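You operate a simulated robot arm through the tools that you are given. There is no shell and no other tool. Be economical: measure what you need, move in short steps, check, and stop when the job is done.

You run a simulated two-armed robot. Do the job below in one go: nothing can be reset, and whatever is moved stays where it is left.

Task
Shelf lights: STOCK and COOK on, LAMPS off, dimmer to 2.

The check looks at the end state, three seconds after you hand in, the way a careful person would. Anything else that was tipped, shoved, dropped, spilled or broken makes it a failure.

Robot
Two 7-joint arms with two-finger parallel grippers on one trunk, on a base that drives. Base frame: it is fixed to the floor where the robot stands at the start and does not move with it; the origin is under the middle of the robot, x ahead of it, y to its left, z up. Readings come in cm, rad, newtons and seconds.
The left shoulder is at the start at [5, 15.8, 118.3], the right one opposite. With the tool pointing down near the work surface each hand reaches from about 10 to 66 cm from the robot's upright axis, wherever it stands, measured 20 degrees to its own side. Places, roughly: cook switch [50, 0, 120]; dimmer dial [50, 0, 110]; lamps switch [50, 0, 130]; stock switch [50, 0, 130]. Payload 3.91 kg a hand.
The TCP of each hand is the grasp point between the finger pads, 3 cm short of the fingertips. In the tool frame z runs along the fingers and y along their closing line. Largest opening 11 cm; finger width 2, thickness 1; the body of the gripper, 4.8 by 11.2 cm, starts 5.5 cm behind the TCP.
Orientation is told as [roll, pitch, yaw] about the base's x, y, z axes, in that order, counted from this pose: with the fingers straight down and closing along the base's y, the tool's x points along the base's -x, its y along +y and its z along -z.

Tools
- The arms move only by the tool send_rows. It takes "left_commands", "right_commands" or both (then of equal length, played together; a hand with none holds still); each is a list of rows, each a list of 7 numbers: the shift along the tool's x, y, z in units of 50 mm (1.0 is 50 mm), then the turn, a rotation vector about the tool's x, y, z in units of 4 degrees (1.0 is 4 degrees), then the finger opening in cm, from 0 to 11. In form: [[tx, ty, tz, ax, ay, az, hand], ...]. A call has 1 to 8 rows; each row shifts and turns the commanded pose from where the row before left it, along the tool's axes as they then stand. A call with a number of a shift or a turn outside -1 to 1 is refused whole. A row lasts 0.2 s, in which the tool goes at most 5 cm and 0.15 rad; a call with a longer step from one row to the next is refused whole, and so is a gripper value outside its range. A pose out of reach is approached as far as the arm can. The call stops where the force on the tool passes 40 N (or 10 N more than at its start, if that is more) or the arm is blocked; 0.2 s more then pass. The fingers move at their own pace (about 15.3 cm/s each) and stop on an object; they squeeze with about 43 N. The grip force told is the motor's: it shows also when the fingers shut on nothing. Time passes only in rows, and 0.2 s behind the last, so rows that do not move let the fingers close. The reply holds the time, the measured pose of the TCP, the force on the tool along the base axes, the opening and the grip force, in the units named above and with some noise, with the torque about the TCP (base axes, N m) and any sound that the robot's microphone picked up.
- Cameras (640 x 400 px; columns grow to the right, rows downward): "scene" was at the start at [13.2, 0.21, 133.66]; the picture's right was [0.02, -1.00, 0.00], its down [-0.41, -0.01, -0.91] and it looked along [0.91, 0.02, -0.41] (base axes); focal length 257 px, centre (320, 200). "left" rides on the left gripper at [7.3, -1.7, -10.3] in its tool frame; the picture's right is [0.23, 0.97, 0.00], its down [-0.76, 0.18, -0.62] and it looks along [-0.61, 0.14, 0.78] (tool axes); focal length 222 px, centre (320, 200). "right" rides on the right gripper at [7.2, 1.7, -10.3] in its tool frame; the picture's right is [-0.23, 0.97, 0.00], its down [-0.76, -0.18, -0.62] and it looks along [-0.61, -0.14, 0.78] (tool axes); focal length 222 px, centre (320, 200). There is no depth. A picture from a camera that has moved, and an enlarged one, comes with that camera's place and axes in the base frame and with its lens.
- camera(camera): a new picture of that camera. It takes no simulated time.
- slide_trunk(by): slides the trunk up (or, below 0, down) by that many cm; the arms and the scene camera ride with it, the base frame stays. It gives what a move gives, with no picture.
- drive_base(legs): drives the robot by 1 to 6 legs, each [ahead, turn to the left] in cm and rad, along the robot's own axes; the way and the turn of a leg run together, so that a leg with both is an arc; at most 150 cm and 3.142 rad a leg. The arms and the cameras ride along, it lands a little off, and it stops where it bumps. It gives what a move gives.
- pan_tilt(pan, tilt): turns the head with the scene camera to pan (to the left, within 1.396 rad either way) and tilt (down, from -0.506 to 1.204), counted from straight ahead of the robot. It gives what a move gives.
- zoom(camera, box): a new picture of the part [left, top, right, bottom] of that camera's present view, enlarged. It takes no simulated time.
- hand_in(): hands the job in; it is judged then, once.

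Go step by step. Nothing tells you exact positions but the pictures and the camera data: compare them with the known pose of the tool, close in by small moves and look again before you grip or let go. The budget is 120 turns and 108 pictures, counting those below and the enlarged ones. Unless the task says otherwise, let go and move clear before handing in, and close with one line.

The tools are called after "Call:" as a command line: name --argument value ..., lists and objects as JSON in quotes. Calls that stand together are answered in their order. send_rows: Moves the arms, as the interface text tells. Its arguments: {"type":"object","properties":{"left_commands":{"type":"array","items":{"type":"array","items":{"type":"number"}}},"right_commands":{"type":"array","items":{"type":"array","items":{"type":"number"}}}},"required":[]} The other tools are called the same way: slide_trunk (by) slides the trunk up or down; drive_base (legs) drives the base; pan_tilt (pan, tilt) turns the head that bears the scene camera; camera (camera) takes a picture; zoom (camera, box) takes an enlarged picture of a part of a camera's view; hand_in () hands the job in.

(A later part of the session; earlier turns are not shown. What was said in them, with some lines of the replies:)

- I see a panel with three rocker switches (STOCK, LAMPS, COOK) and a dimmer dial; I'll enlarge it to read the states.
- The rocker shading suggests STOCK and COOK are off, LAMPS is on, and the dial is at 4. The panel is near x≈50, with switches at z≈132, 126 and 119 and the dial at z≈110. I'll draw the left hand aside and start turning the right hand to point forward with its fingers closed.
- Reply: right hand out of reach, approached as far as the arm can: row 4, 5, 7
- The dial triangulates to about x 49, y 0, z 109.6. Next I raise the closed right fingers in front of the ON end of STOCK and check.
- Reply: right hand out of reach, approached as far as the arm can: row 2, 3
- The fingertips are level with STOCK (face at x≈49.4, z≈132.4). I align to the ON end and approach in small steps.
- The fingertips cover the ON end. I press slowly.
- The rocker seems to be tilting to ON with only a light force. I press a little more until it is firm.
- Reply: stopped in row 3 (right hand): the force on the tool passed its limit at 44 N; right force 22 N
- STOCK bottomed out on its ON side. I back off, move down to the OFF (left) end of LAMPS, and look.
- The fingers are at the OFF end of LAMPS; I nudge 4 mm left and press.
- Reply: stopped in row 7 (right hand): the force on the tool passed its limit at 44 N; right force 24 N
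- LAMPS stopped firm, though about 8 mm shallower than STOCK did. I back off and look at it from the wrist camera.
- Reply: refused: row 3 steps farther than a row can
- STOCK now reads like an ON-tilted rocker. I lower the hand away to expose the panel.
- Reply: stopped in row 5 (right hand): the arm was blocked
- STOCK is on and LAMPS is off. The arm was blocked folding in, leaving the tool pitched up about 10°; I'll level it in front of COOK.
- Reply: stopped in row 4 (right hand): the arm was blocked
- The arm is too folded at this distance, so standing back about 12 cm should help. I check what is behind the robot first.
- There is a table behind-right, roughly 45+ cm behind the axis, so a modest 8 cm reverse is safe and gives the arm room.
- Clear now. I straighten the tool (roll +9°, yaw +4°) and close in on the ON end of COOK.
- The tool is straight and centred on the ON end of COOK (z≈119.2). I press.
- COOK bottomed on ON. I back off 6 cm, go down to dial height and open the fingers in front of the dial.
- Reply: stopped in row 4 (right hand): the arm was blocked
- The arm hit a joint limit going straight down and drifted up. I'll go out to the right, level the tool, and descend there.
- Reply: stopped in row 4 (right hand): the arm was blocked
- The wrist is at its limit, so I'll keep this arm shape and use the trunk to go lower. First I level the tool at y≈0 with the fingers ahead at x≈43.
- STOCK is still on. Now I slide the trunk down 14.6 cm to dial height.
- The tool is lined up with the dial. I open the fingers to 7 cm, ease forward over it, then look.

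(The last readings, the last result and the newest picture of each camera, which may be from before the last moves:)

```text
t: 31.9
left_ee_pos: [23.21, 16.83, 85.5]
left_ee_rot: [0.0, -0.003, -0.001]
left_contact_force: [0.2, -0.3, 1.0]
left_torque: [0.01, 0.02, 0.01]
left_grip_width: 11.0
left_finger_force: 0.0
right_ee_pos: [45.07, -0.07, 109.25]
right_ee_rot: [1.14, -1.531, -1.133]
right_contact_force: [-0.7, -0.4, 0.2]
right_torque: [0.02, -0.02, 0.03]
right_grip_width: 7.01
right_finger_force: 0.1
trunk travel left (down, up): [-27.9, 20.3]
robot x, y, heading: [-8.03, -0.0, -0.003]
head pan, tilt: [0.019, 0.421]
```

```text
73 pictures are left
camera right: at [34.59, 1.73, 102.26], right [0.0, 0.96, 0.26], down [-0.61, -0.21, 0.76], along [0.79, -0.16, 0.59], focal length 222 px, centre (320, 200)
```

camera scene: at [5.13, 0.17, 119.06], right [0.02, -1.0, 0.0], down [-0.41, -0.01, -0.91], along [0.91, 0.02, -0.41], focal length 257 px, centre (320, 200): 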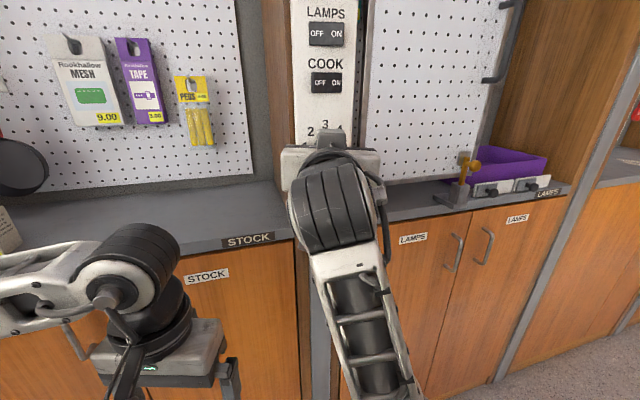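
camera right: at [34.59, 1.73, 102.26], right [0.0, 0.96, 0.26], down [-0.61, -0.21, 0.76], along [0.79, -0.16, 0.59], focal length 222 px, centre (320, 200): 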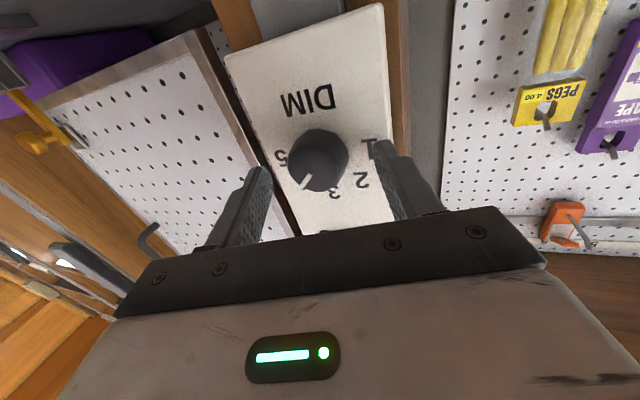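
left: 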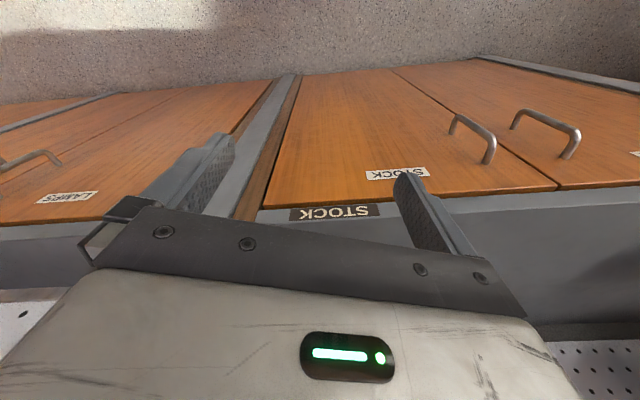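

The dial sits between the open fingers. I advance about 1.2 cm more, centring 3 mm right.

Call:
send_rows --right_commands '[[0, -0.06, 0.08, 0, 0, 0, 7], [0, 0, 0.08, 0, 0, 0, 7], [0, 0, 0.06, 0, 0, 0, 7], [0, 0, 0, 0, 0, 0, 7]]'

Call:
camera --camera "right"

```text
t: 32.8
left_ee_pos: [22.93, 16.94, 85.64]
left_ee_rot: [0.0, -0.006, -0.002]
left_contact_force: [1.1, 0.4, -0.1]
left_torque: [0.03, -0.02, 0.03]
left_grip_width: 10.99
left_finger_force: 0.1
right_ee_pos: [45.58, -0.33, 109.24]
right_ee_rot: [1.048, -1.538, -1.037]
right_contact_force: [-22.2, -3.8, -2.2]
right_torque: [-0.07, -0.03, 0.88]
right_grip_width: 6.8
right_finger_force: 0.0
trunk travel left (down, up): [-27.9, 20.3]
robot x, y, heading: [-8.25, -0.27, -0.001]
head pan, tilt: [0.019, 0.421]
stopped in row 4 (right hand): the force on the tool passed its limit at 43 N (the readings are from after the stop); the commanded pose is now the measured one
```

```text
72 pictures are left
camera right: at [35.14, 1.47, 102.12], right [-0.01, 0.97, 0.26], down [-0.61, -0.21, 0.77], along [0.79, -0.15, 0.59], focal length 222 px, centre (320, 200)
```

right: 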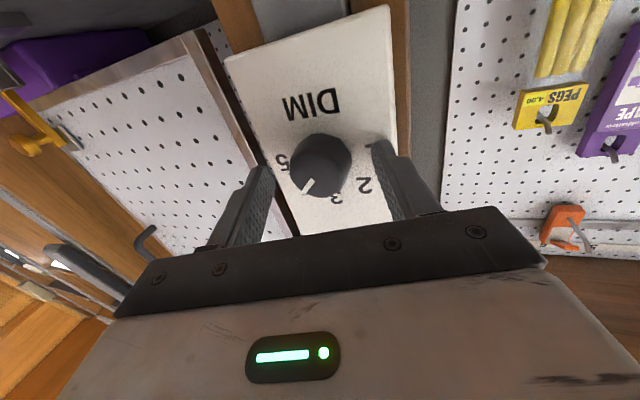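

The left finger touched the panel face (tip at x≈48.6). I back off 3 mm and close on the dial.

Call:
send_rows --right_commands '[[0, 0, -0.07, 0, 0, 0, 7], [0, 0, 0, 0, 0, 0, 5], [0, 0, 0, 0, 0, 0, 3.5], [0, 0, 0, 0, 0, 0, 3.5]]'

Call:
camera --camera "right"

```text
t: 33.8
left_ee_pos: [23.13, 17.0, 85.62]
left_ee_rot: [-0.001, -0.001, -0.003]
left_contact_force: [0.6, -0.3, -0.2]
left_torque: [-0.01, -0.01, 0.03]
left_grip_width: 11.01
left_finger_force: 0.0
right_ee_pos: [45.82, -0.31, 108.82]
right_ee_rot: [0.826, -1.542, -0.82]
right_contact_force: [13.1, 8.8, 11.0]
right_torque: [-0.09, -0.23, 0.9]
right_grip_width: 4.24
right_finger_force: 44.8
trunk travel left (down, up): [-27.9, 20.3]
robot x, y, heading: [-8.31, 0.17, -0.011]
head pan, tilt: [0.019, 0.421]
```

```text
71 pictures are left
camera right: at [35.33, 1.42, 101.82], right [0.0, 0.97, 0.25], down [-0.61, -0.2, 0.77], along [0.79, -0.15, 0.59], focal length 222 px, centre (320, 200)
```

right: 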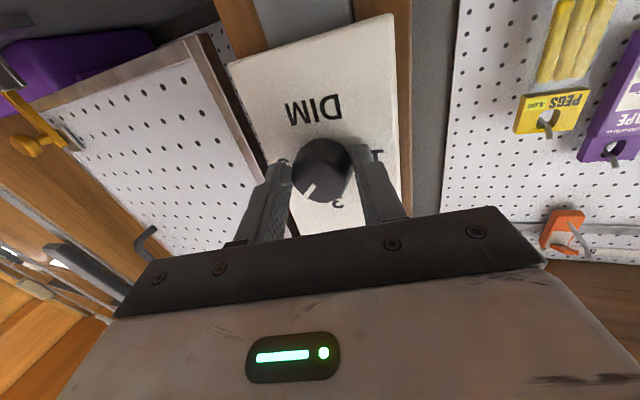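

The dial is gripped (4.2 cm). I turn counter-clockwise as seen from the front (negative about tool z), in part first.

Call:
send_rows --right_commands '[[0, 0, 0, 0, 0, -1, 3.5], [0, 0, 0, 0, 0, -1, 3.5], [0, 0, 0, 0, 0, -1, 3.5], [0, 0, 0, 0, 0, -1, 3.5], [0, 0, 0, 0, 0, -1, 3.5]]'

Call:
camera --camera "right"

```text
t: 35.0
left_ee_pos: [23.11, 16.77, 85.64]
left_ee_rot: [0.003, -0.001, -0.002]
left_contact_force: [0.5, 0.1, 0.0]
left_torque: [-0.01, 0.01, -0.01]
left_grip_width: 11.02
left_finger_force: 0.1
right_ee_pos: [45.38, -0.72, 108.88]
right_ee_rot: [-1.489, -1.254, 1.5]
right_contact_force: [-13.0, -22.8, -13.2]
right_torque: [0.38, -0.53, -0.35]
right_grip_width: 4.08
right_finger_force: 45.1
trunk travel left (down, up): [-27.9, 20.3]
robot x, y, heading: [-8.11, 0.15, 0.001]
head pan, tilt: [0.019, 0.421]
```

```text
70 pictures are left
camera right: at [34.99, -1.38, 101.72], right [-0.01, 1.0, -0.09], down [-0.6, 0.06, 0.79], along [0.8, 0.06, 0.6], focal length 222 px, centre (320, 200)
```

right: 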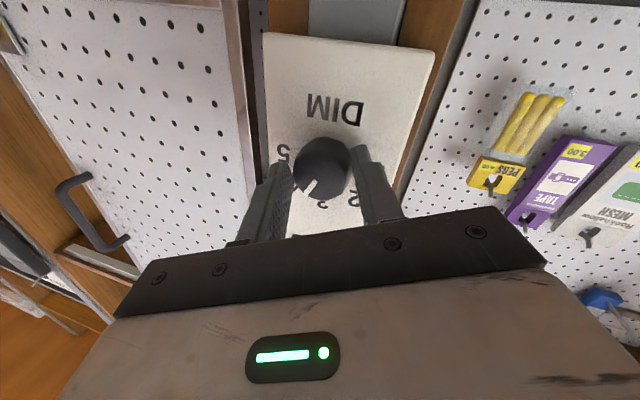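

The dial turns with the hand. I ease the side loads by small shifts and keep turning.

Call:
send_rows --right_commands '[[0.05, -0.08, -0.03, 0, 0, -1, 3.5], [0, 0, 0, 0, 0, -1, 3.5], [0, 0, 0, 0, 0, -1, 3.5], [0, 0, 0, 0, 0, -1, 3.5], [0, 0, 0, 0, 0, -1, 3.5]]'

Call:
camera --camera "right"

```text
t: 36.2
left_ee_pos: [23.11, 16.88, 85.56]
left_ee_rot: [0.001, -0.001, 0.0]
left_contact_force: [-0.5, 0.0, -0.4]
left_torque: [-0.01, 0.03, -0.02]
left_grip_width: 11.01
left_finger_force: 0.0
right_ee_pos: [45.46, -0.91, 108.96]
right_ee_rot: [-1.541, -0.905, 1.56]
right_contact_force: [-1.9, -14.5, 1.0]
right_torque: [0.32, -0.82, 0.31]
right_grip_width: 3.93
right_finger_force: 45.0
trunk travel left (down, up): [-27.9, 20.3]
robot x, y, heading: [-8.44, 0.05, -0.004]
head pan, tilt: [0.019, 0.421]
```

```text
69 pictures are left
camera right: at [34.93, -4.17, 102.47], right [-0.02, 0.91, -0.42], down [-0.61, 0.32, 0.72], along [0.79, 0.27, 0.55], focal length 222 px, centre (320, 200)
```

right: 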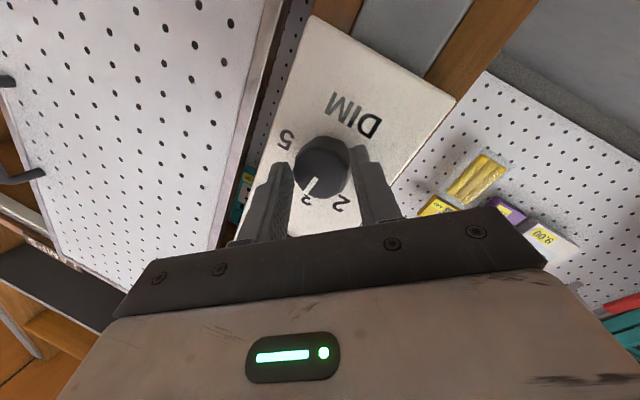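

About 39° turned, pointer near 3. I continue.

Call:
send_rows --right_commands '[[0.03, -0.03, 0, 0, 0, -1, 3.5], [0, 0, 0, 0, 0, -1, 3.5], [0, 0, 0, 0, 0, -1, 3.5], [0, 0, 0, 0, 0, -1, 3.5], [0, 0, 0, 0, 0, -1, 3.5], [0, 0, 0, 0, 0, -1, 3.5]]'

Call:
camera --camera "right"

```text
t: 37.6
left_ee_pos: [23.09, 16.85, 85.52]
left_ee_rot: [0.002, -0.003, -0.002]
left_contact_force: [0.6, -0.3, 0.2]
left_torque: [-0.02, 0.0, -0.01]
left_grip_width: 11.02
left_finger_force: 0.0
right_ee_pos: [45.28, -1.14, 109.26]
right_ee_rot: [-1.558, -0.487, 1.574]
right_contact_force: [-0.8, -12.4, 20.0]
right_torque: [0.3, -1.05, 0.42]
right_grip_width: 3.81
right_finger_force: 44.8
trunk travel left (down, up): [-27.9, 20.3]
robot x, y, heading: [-8.01, 0.33, -0.002]
head pan, tilt: [0.019, 0.421]
```

```text
68 pictures are left
camera right: at [34.9, -6.84, 104.44], right [-0.02, 0.66, -0.75], down [-0.62, 0.58, 0.52], along [0.78, 0.48, 0.4], focal length 222 px, centre (320, 200)
```

right: 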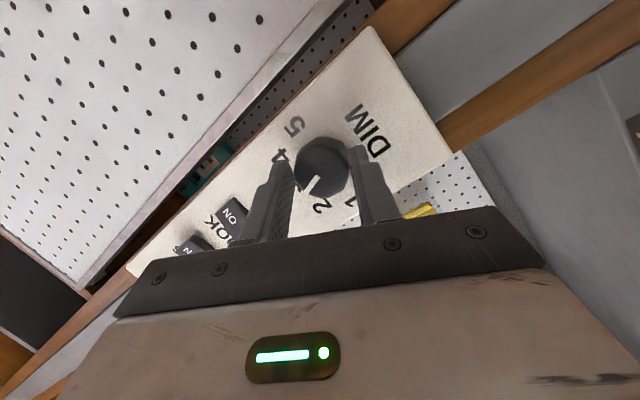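

About 63° turned. Another ~26°, easing the load along the fingers' line.

Call:
send_rows --right_commands '[[0, -0.07, 0, 0, 0, -1, 3.5], [0, 0, 0, 0, 0, -1, 3.5], [0, 0, 0, 0, 0, -1, 3.5], [0, 0, 0, 0, 0, -1, 3.5], [0, 0, 0, 0, 0, -1, 3.5], [0, 0, 0, 0, 0, -1, 3.5]]'

Call:
camera --camera "right"

Call:
camera --camera "scene"

```text
t: 39.0
left_ee_pos: [23.13, 16.84, 85.66]
left_ee_rot: [0.002, -0.006, -0.001]
left_contact_force: [0.7, 0.0, 0.2]
left_torque: [0.0, -0.02, 0.03]
left_grip_width: 11.0
left_finger_force: 0.1
right_ee_pos: [45.18, -1.08, 109.37]
right_ee_rot: [-1.557, -0.066, 1.58]
right_contact_force: [-14.2, -11.3, 12.7]
right_torque: [0.28, -0.97, -0.09]
right_grip_width: 3.77
right_finger_force: 45.1
trunk travel left (down, up): [-27.9, 20.3]
robot x, y, heading: [-8.19, -0.01, -0.002]
head pan, tilt: [0.019, 0.421]
```

```text
67 pictures are left
camera right: at [34.87, -8.41, 107.47], right [-0.02, 0.29, -0.96], down [-0.63, 0.74, 0.24], along [0.78, 0.6, 0.17], focal length 222 px, centre (320, 200)
```

right: 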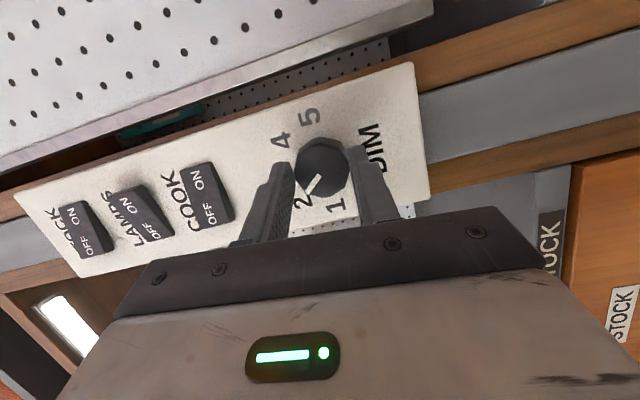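

```text
66 pictures are left
camera scene: at [4.79, 0.02, 119.1], right [0.02, -1.0, 0.0], down [-0.41, -0.01, -0.91], along [0.91, 0.02, -0.41], focal length 257 px, centre (320, 200)
```

scene: 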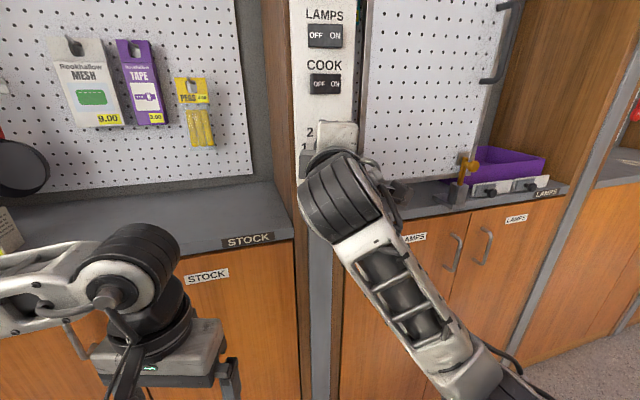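

Total turn is about 88° and the pointer looks close to 2. I release, back off and check.

Call:
send_rows --right_commands '[[0, 0, 0, 0, 0, 0, 6.5], [0, 0, 0, 0, 0, 0, 6.5], [0, 0, -0.4, 0, 0, 0, 6.5], [0, 0, -0.6, 0, 0, 0, 6.5], [0, 0, 0, 0, 0, 0, 6.5]]'

Call:
zoom --camera "right" --box '[160, 50, 480, 250]'

Call:
camera --camera "scene"

```text
t: 40.2
left_ee_pos: [23.14, 16.91, 85.61]
left_ee_rot: [-0.001, -0.002, -0.001]
left_contact_force: [0.1, 0.5, 0.0]
left_torque: [0.01, 0.01, -0.01]
left_grip_width: 11.02
left_finger_force: 0.1
right_ee_pos: [40.35, -0.89, 109.29]
right_ee_rot: [-1.548, -0.066, 1.581]
right_contact_force: [0.2, -0.1, 0.5]
right_torque: [0.0, 0.0, -0.03]
right_grip_width: 6.5
right_finger_force: 0.0
trunk travel left (down, up): [-27.9, 20.3]
robot x, y, heading: [-8.1, -0.06, -0.001]
head pan, tilt: [0.019, 0.421]
```

```text
2.00 times, centred on (320, 150) of right
camera zoom: at [30.09, -8.19, 107.26], right [-0.03, 0.29, -0.96], down [-0.63, 0.74, 0.24], along [0.78, 0.61, 0.16], focal length 444 px, centre (320, 300)
```

zoom: 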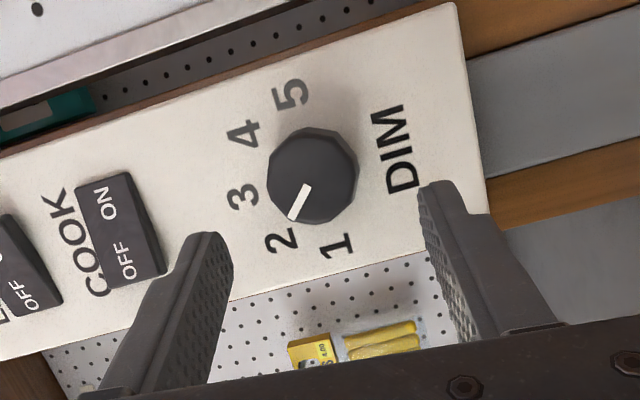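

```text
64 pictures are left
camera scene: at [5.07, 0.16, 119.06], right [0.02, -1.0, 0.0], down [-0.41, -0.01, -0.91], along [0.91, 0.02, -0.41], focal length 257 px, centre (320, 200)
```

scene: 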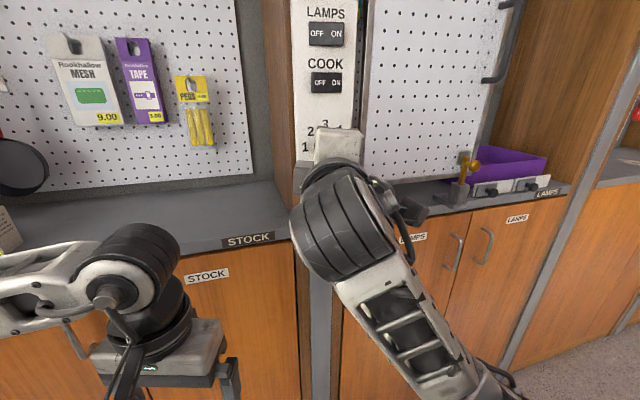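

The pointer appears to be on 2. I move the hand right, raise the trunk, and verify everything from the head camera.

Call:
send_rows --right_commands '[[0.6, 0, -0.3, 0, 0, 0, 6.5], [0.7, 0, -0.3, 0, 0, 0, 6.5], [0.8, 0, 0, 0, 0, 0, 6.5], [0.8, 0, 0, 0, 0, 0, 6.5], [0, 0, 0, 0, 0, 0, 6.5]]'

Call:
camera --camera "scene"

```text
t: 41.4
left_ee_pos: [23.25, 16.96, 85.46]
left_ee_rot: [0.001, -0.001, -0.002]
left_contact_force: [-1.2, 0.2, 0.4]
left_torque: [0.03, 0.01, 0.02]
left_grip_width: 11.01
left_finger_force: 0.1
right_ee_pos: [37.61, -15.64, 108.4]
right_ee_rot: [-1.548, -0.066, 1.581]
right_contact_force: [0.0, -0.2, 0.4]
right_torque: [0.0, 0.0, 0.0]
right_grip_width: 6.49
right_finger_force: 0.1
trunk travel left (down, up): [-27.9, 20.3]
robot x, y, heading: [-7.97, -0.11, -0.004]
head pan, tilt: [0.019, 0.421]
```

```text
63 pictures are left
camera scene: at [5.08, 0.16, 119.06], right [0.02, -1.0, 0.0], down [-0.41, -0.01, -0.91], along [0.91, 0.02, -0.41], focal length 257 px, centre (320, 200)
```

scene: 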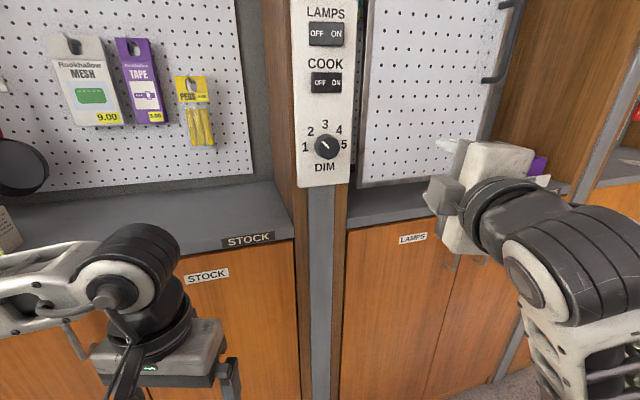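

Call:
zoom --camera "scene" --box '[295, 115, 355, 152.5]'

Call:
pan_tilt --pan 0.02 --tilt 0.15

Call:
camera --camera "scene"

```text
10.67 times, centred on (325, 134) of scene
camera zoom: at [5.08, 0.16, 119.06], right [0.02, -1.0, 0.0], down [-0.41, -0.01, -0.91], along [0.91, 0.02, -0.41], focal length 2738 px, centre (267, 907)
```

zoom: 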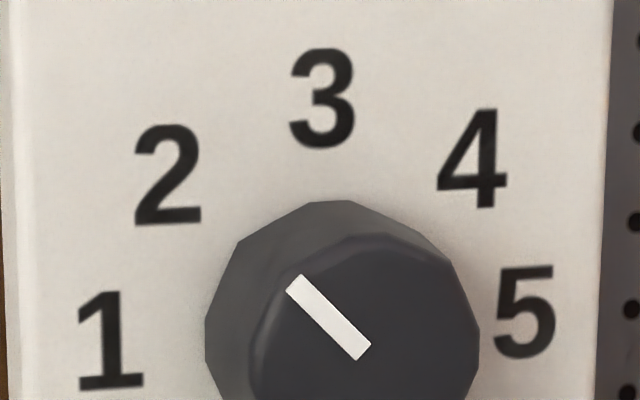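

```text
t: 42.2
left_ee_pos: [23.19, 16.88, 85.43]
left_ee_rot: [-0.001, -0.002, -0.003]
left_contact_force: [-2.0, 0.6, 0.8]
left_torque: [0.0, 0.0, 0.0]
left_grip_width: 10.99
left_finger_force: 0.0
right_ee_pos: [37.7, -15.64, 108.23]
right_ee_rot: [-1.547, -0.066, 1.582]
right_contact_force: [0.0, 0.0, 0.0]
right_torque: [0.03, 0.02, -0.02]
right_grip_width: 6.48
right_finger_force: 0.0
trunk travel left (down, up): [-27.9, 20.3]
robot x, y, heading: [-8.42, -0.14, 0.004]
head pan, tilt: [0.019, 0.15]
```

```text
61 pictures are left
camera scene: at [5.12, 0.16, 121.57], right [0.02, -1.0, 0.0], down [-0.15, 0.0, -0.99], along [0.99, 0.02, -0.15], focal length 257 px, centre (320, 200)
```

scene: 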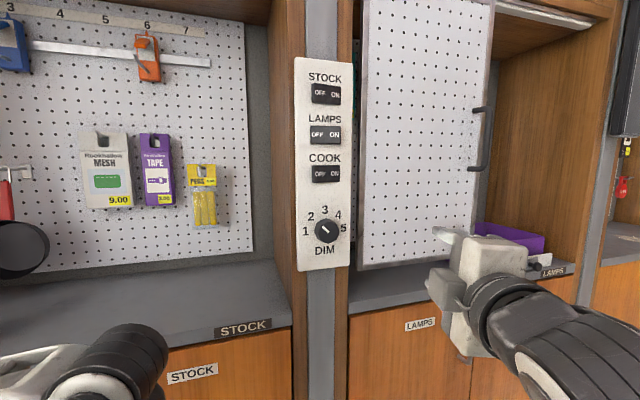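

The pointer is exactly on 2. Final check of the three rockers.

Call:
zoom --camera "scene" --box '[285, 70, 365, 120]'

Call:
zoom --camera "scene" --box '[285, 120, 365, 190]'

Call:
zoom --camera "scene" --box '[285, 200, 365, 260]'

```text
8.00 times, centred on (325, 95) of scene
camera zoom: at [5.12, 0.16, 121.57], right [0.02, -1.0, 0.0], down [-0.15, 0.0, -0.99], along [0.99, 0.02, -0.15], focal length 2054 px, centre (280, 1040)
```

zoom: 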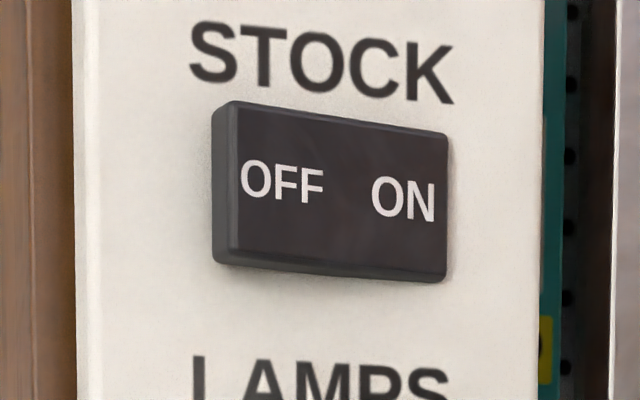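

```text
5.71 times, centred on (325, 155) of scene
camera zoom: at [5.12, 0.16, 121.57], right [0.02, -1.0, 0.0], down [-0.15, 0.0, -0.99], along [0.99, 0.02, -0.15], focal length 1467 px, centre (291, 457)
```

zoom: 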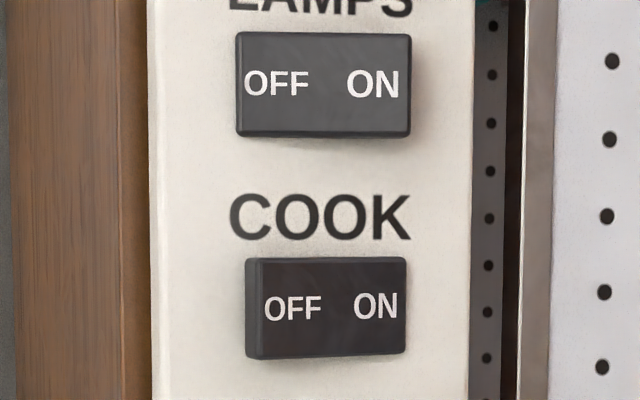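

```text
6.67 times, centred on (325, 230) of scene
camera zoom: at [5.12, 0.16, 121.57], right [0.02, -1.0, 0.0], down [-0.15, 0.0, -0.99], along [0.99, 0.02, -0.15], focal length 1711 px, centre (287, 0)
```

zoom: 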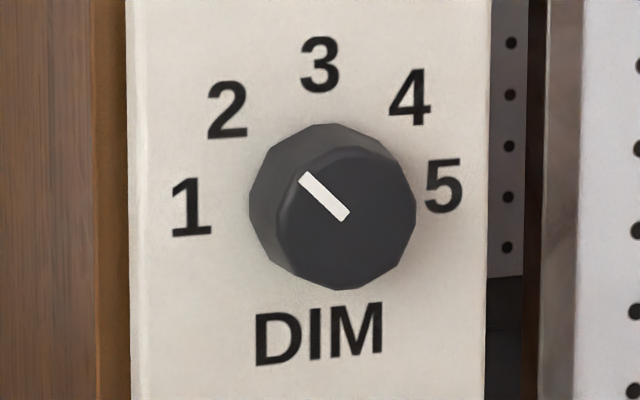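

STOCK and COOK are pressed on, LAMPS is pressed off, and the dimmer points at 2. Both hands are clear, so I'm handing in.

Call:
hand_in

```text
The job is handed in.
```

The shelf lights are set as asked: STOCK and COOK are on, LAMPS is off, and the dimmer is on 2. I saw nothing else tipped or moved, and both hands are clear of the panel.
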